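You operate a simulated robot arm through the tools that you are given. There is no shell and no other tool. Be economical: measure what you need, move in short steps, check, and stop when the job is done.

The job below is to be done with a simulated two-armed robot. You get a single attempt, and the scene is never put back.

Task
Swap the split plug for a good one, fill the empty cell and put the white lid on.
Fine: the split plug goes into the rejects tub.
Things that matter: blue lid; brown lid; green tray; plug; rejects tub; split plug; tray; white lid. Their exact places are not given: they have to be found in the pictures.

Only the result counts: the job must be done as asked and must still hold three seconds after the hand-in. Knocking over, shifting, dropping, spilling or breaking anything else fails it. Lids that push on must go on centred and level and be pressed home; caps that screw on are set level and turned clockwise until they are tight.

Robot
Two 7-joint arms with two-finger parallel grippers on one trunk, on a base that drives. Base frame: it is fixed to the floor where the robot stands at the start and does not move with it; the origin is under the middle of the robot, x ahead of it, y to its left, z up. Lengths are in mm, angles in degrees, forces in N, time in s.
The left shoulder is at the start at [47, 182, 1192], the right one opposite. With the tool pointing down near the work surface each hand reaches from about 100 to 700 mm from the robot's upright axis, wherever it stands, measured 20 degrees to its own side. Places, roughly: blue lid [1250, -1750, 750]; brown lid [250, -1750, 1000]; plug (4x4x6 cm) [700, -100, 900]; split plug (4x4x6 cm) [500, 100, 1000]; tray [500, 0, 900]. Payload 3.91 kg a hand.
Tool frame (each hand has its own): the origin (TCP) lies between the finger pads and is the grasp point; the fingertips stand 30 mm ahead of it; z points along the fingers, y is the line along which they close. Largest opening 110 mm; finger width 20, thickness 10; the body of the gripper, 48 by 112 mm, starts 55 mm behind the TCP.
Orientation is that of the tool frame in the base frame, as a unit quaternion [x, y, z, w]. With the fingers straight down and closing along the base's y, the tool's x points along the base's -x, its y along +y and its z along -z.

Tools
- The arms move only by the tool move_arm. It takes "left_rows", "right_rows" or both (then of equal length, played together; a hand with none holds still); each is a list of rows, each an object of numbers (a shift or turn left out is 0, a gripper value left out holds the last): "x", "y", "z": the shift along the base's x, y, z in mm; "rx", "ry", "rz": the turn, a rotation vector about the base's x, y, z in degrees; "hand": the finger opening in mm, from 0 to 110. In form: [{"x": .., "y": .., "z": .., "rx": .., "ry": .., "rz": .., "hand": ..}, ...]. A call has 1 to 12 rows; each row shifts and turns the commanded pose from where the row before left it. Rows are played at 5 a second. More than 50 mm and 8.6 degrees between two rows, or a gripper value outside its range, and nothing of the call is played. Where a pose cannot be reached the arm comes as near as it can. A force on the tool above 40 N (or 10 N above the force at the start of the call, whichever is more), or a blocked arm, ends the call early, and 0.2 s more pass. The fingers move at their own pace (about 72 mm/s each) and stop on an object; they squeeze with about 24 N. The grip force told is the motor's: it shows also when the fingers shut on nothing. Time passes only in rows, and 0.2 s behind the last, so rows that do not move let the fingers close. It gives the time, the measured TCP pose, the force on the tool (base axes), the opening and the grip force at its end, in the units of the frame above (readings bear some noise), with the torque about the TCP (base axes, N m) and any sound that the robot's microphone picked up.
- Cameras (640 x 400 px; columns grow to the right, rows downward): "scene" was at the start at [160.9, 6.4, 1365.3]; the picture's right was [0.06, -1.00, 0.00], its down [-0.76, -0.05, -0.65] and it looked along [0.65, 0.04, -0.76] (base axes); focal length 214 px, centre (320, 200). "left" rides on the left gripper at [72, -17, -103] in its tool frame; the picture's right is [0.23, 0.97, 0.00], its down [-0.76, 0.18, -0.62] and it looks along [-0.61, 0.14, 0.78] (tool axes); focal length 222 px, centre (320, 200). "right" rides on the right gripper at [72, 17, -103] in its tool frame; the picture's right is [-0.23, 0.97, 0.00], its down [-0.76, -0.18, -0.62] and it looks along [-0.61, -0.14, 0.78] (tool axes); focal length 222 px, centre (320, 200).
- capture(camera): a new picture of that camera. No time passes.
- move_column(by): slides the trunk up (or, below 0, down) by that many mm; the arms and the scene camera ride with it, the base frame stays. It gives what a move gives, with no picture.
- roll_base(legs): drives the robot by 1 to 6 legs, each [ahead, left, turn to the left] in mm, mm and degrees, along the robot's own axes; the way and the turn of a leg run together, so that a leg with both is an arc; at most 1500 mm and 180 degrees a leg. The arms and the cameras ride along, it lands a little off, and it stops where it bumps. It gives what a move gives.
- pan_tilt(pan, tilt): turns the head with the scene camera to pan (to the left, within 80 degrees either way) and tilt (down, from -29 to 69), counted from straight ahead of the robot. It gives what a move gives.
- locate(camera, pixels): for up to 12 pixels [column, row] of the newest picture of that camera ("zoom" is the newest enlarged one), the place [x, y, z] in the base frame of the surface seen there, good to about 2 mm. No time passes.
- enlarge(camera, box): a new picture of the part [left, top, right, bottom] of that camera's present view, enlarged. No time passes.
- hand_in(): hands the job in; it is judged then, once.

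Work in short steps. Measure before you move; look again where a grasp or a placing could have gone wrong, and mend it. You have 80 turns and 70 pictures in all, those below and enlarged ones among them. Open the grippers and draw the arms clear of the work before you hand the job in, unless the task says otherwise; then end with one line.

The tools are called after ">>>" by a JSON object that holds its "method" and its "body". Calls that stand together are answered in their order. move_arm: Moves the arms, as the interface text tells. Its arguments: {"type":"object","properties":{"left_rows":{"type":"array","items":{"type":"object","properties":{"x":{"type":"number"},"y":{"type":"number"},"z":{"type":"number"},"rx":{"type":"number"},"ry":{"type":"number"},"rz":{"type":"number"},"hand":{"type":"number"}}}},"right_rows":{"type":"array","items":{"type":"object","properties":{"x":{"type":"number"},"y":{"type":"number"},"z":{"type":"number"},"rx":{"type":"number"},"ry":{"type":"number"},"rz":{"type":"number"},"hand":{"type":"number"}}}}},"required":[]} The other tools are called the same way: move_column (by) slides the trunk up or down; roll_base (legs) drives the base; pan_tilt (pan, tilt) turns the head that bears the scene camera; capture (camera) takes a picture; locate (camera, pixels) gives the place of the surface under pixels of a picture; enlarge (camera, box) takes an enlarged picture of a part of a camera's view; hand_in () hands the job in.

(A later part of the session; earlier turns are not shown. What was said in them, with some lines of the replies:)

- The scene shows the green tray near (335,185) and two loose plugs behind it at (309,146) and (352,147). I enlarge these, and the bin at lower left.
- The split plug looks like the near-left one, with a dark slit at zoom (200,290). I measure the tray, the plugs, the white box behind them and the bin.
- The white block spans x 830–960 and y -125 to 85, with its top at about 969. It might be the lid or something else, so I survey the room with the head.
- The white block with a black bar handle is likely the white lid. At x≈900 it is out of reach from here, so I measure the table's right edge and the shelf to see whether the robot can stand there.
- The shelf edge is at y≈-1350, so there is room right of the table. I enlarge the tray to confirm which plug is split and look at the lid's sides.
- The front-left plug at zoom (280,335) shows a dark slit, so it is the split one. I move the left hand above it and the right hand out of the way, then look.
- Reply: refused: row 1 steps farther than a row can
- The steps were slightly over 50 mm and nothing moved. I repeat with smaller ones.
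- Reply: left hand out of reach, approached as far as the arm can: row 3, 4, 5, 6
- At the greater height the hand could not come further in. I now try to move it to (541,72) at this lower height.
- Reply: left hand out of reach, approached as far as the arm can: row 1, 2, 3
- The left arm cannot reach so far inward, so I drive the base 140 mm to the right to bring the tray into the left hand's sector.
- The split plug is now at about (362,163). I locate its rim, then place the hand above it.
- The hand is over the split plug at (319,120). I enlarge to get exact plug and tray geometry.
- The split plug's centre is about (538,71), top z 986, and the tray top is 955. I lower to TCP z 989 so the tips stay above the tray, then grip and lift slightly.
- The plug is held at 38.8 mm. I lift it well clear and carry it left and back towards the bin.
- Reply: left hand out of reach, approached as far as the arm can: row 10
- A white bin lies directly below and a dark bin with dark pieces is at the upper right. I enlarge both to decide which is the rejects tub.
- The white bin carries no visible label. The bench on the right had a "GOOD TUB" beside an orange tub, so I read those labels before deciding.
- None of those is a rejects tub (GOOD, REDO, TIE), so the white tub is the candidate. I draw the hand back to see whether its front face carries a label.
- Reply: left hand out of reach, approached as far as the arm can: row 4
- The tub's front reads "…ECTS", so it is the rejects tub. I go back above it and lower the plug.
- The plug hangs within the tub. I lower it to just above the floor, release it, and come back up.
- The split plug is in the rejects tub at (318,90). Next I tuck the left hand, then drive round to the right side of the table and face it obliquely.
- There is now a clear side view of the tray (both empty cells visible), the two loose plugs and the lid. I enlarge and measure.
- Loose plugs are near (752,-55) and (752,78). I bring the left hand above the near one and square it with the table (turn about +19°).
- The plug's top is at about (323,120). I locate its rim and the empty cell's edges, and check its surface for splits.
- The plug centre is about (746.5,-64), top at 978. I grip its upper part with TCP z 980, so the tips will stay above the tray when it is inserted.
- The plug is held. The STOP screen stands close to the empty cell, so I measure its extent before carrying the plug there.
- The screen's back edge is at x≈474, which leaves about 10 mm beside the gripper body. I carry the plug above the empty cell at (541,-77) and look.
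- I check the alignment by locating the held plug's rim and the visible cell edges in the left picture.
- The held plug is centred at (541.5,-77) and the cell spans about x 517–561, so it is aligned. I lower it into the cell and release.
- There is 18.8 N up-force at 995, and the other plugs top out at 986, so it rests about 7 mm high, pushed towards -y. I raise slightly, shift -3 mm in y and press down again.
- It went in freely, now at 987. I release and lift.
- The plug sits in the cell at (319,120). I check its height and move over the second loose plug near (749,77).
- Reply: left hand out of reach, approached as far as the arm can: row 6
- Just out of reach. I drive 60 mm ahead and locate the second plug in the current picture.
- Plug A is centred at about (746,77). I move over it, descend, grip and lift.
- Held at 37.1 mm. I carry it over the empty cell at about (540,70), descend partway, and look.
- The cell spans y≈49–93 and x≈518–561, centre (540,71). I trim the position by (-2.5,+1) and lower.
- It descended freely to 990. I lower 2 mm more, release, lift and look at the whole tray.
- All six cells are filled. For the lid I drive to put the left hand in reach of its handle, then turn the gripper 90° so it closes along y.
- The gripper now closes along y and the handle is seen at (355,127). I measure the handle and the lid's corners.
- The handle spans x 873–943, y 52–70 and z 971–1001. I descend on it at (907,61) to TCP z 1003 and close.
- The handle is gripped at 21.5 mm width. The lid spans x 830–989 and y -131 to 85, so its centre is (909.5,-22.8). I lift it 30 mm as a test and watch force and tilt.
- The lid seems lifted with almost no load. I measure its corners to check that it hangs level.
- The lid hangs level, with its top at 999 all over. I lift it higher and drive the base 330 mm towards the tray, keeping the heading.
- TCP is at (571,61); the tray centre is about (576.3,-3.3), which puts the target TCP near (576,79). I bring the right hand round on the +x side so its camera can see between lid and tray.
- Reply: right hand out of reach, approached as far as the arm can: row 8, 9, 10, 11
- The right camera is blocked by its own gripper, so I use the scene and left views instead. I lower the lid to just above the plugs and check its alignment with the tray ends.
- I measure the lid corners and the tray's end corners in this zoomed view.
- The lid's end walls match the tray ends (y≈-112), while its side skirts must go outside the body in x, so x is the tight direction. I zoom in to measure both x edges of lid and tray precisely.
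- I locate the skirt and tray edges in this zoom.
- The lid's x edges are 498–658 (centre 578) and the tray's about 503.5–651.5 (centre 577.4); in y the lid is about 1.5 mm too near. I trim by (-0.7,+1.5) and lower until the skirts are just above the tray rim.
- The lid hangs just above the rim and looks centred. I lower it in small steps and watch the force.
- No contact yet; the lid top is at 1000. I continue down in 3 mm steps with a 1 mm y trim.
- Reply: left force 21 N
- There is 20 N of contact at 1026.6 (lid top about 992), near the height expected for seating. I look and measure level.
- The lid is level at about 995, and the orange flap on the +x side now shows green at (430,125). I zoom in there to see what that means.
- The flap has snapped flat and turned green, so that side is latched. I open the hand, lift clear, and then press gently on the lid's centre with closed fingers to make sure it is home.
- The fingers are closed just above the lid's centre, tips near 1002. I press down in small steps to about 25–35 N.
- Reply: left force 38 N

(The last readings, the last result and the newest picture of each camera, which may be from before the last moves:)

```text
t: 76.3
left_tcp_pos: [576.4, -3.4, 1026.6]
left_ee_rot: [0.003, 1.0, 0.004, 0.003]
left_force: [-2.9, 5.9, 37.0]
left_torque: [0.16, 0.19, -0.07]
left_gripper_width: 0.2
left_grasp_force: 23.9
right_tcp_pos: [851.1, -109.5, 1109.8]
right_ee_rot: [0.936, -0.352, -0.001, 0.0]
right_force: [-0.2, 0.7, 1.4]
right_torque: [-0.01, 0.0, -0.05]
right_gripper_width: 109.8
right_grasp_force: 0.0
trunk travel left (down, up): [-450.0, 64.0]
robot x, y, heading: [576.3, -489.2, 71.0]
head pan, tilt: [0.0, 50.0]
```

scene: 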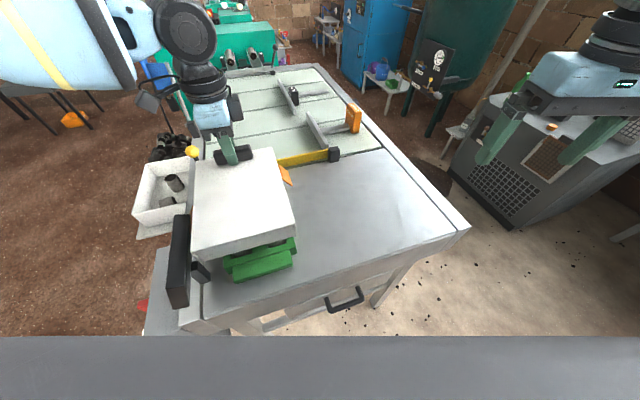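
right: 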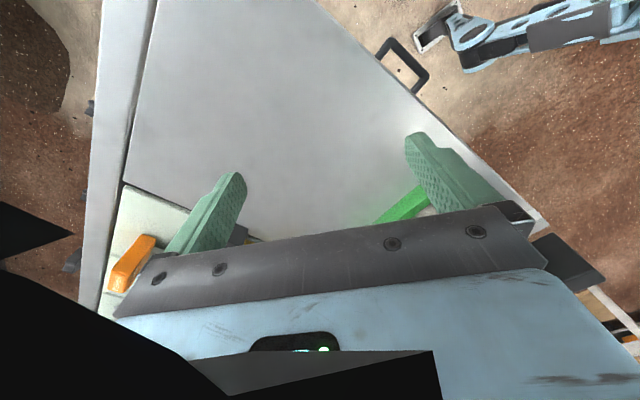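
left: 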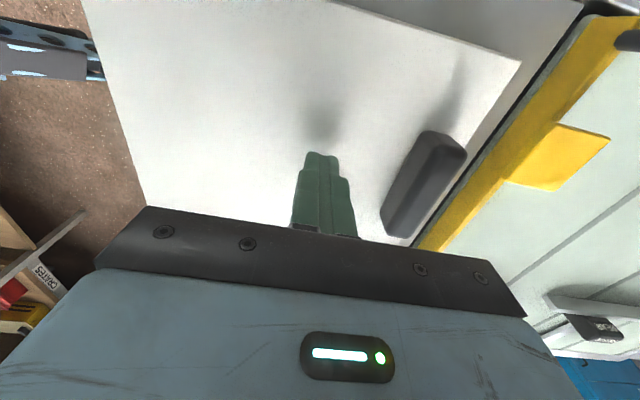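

It is firm at 37 N with the lid at 996, so it is home. I lift the left hand away, draw both arms back, and check the result.

>>> {"method": "move_arm", "body": {"left_rows": [{"z": 30}, {"z": 45}, {"z": 45}, {"y": -40}, {"y": -45}, {"y": -45, "x": -10}, {"y": -45, "x": -10}, {"x": -30, "y": -30, "hand": 60}], "right_rows": [{"z": 20}, {"z": 30}, {"z": 30}, {"x": 10, "y": -20}, {"x": 10, "y": -20}, {"y": -20}, {"y": -20}, {}]}}

>>> {"method": "capture", "body": {"camera": "scene"}}

>>> {"method": "enlarge", "body": {"camera": "scene", "box": [170, 140, 310, 280]}}

```text
t: 78.1
left_tcp_pos: [522.1, -210.2, 1141.4]
left_ee_rot: [0.003, 1.0, 0.001, 0.001]
left_force: [0.1, 0.3, 0.2]
left_torque: [0.03, -0.02, 0.01]
left_gripper_width: 53.6
left_grasp_force: 0.1
right_tcp_pos: [870.2, -191.0, 1188.1]
right_ee_rot: [0.936, -0.353, -0.001, 0.001]
right_force: [-0.1, -0.1, 1.5]
right_torque: [0.01, 0.01, 0.01]
right_gripper_width: 109.8
right_grasp_force: 0.1
trunk travel left (down, up): [-450.0, 64.0]
robot x, y, heading: [581.5, -487.9, 71.2]
head pan, tilt: [0.0, 50.0]
```

```text
7 pictures are left
```

scene: 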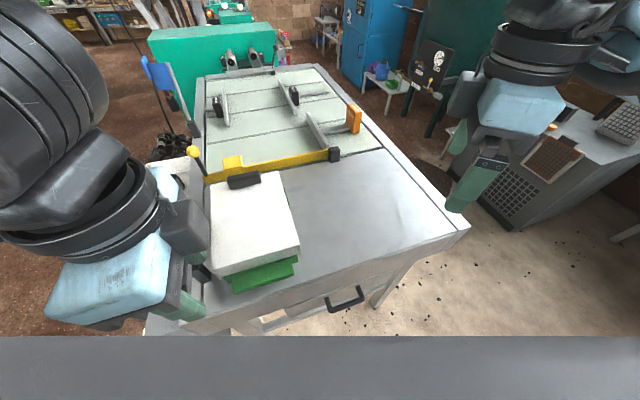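

```text
2.86 times, centred on (240, 210) of scene
```

zoom: 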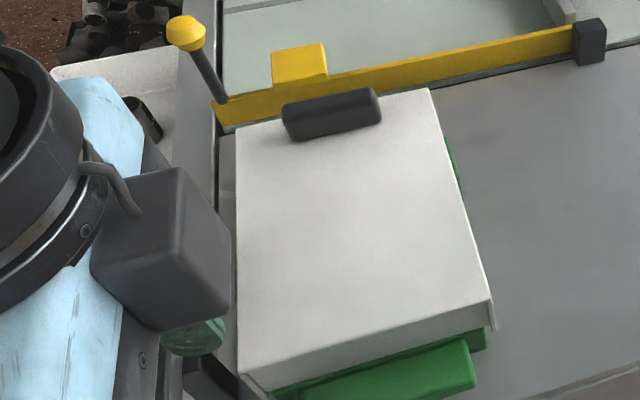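

The lid sits level and flush, with the right flap green. I move the left hand so its camera can check the flap on the lid's far (-x) side.

>>> {"method": "move_arm", "body": {"left_rows": [{"x": -30, "z": 30}, {"x": -40, "y": 10}, {"x": -35, "y": 35}, {"y": 45}, {"y": 45}]}}

>>> {"method": "capture", "body": {"camera": "left"}}

```text
t: 79.3
left_tcp_pos: [421.7, -72.9, 1173.7]
left_ee_rot: [0.005, 1.0, -0.001, 0.0]
left_force: [-0.2, 0.4, 0.0]
left_torque: [0.01, 0.0, -0.01]
left_gripper_width: 60.2
left_grasp_force: 0.0
right_tcp_pos: [871.7, -188.3, 1186.8]
right_ee_rot: [0.936, -0.352, -0.001, 0.003]
right_force: [-0.1, 0.3, 0.3]
right_torque: [0.0, 0.02, 0.0]
right_gripper_width: 110.1
right_grasp_force: 0.0
trunk travel left (down, up): [-450.0, 64.0]
robot x, y, heading: [578.4, -486.3, 71.1]
head pan, tilt: [0.0, 50.0]
```

```text
5 pictures are left
```

left: 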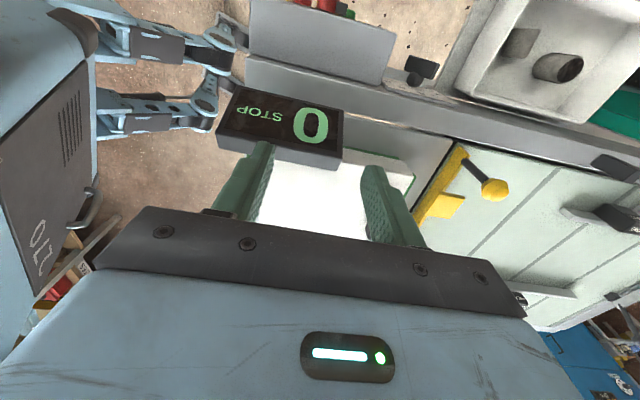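

A green strip shows along the lid's -x edge near (390,155). I zoom in on it.

>>> {"method": "enlarge", "body": {"camera": "left", "box": [330, 130, 430, 195]}}

>>> {"method": "locate", "body": {"camera": "zoom", "pixels": [[120, 122], [300, 150], [400, 200], [520, 240], [540, 300], [300, 220]]}}

```text
6.15 times, centred on (380, 162) of left
```

zoom: 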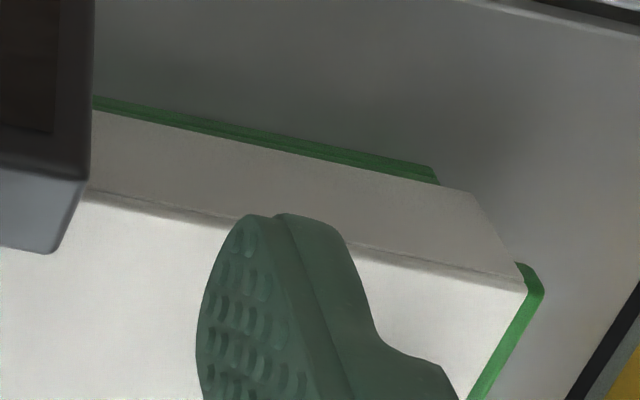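

```text
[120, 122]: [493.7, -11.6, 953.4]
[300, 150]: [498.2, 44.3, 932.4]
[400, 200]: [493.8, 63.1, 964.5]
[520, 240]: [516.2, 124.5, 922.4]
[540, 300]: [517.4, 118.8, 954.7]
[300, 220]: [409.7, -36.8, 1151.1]
```

The far skirt encloses the body properly, but the flap is hidden by the screen. I shift the hand +90 mm in y for a clear look.

>>> {"method": "move_arm", "body": {"left_rows": [{"y": 45}, {"y": 45}, {"x": -30}]}}

>>> {"method": "enlarge", "body": {"camera": "left", "box": [180, 90, 400, 230]}}

```text
t: 80.1
left_tcp_pos: [389.4, 16.2, 1175.3]
left_ee_rot: [0.004, 1.0, 0.001, 0.002]
left_force: [0.2, -0.4, 0.1]
left_torque: [0.05, -0.02, 0.01]
left_gripper_width: 59.8
left_grasp_force: 0.0
right_tcp_pos: [869.9, -191.5, 1187.2]
right_ee_rot: [0.936, -0.352, -0.001, 0.0]
right_force: [0.4, 0.0, 0.6]
right_torque: [0.01, 0.0, 0.03]
right_gripper_width: 110.0
right_grasp_force: 0.1
trunk travel left (down, up): [-450.0, 64.0]
robot x, y, heading: [577.0, -485.0, 71.2]
head pan, tilt: [0.0, 50.0]
```

```text
2.86 times, centred on (290, 160) of left
```

zoom: 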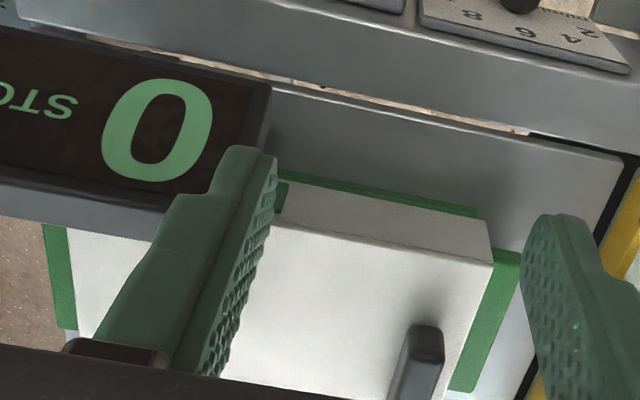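

The flap on the -x skirt is also green and flat at (283,197), so both sides are latched. I draw the left hand clear, up and away from the work.

>>> {"method": "move_arm", "body": {"left_rows": [{"z": 20, "y": -40}, {"z": 10, "y": -45}, {"y": -45}, {"y": -45}, {"y": -45}, {}]}}

>>> {"method": "capture", "body": {"camera": "scene"}}

```text
t: 81.5
left_tcp_pos: [390.7, -202.5, 1202.0]
left_ee_rot: [0.003, 1.0, -0.002, 0.0]
left_force: [1.0, 0.6, 0.5]
left_torque: [-0.01, -0.02, 0.02]
left_gripper_width: 59.8
left_grasp_force: 0.0
right_tcp_pos: [871.0, -189.6, 1187.1]
right_ee_rot: [0.936, -0.353, 0.0, 0.002]
right_force: [-0.9, 1.0, 0.2]
right_torque: [0.0, 0.04, 0.04]
right_gripper_width: 110.1
right_grasp_force: 0.1
trunk travel left (down, up): [-450.0, 64.0]
robot x, y, heading: [580.8, -484.7, 71.3]
head pan, tilt: [0.0, 50.0]
```

```text
2 pictures are left
```

scene: 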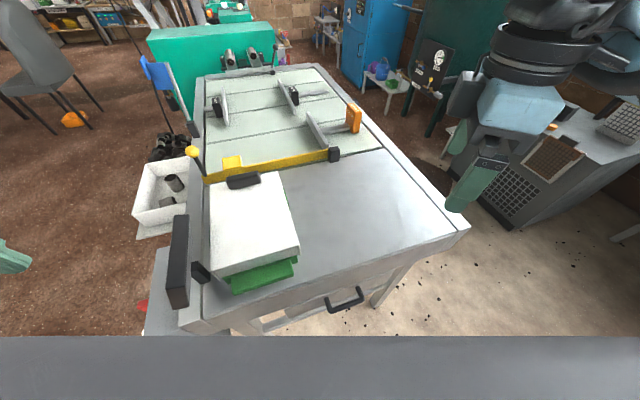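

The lid is on level, the split plug is in the tub at (172,183), and the arms are clear. I hand in.

>>> {"method": "hand_in", "body": {}}

```text
The job is handed in.
```

The split plug is in the rejects tub, all six tray cells hold plugs, and the white lid is on level and latched on both sides.
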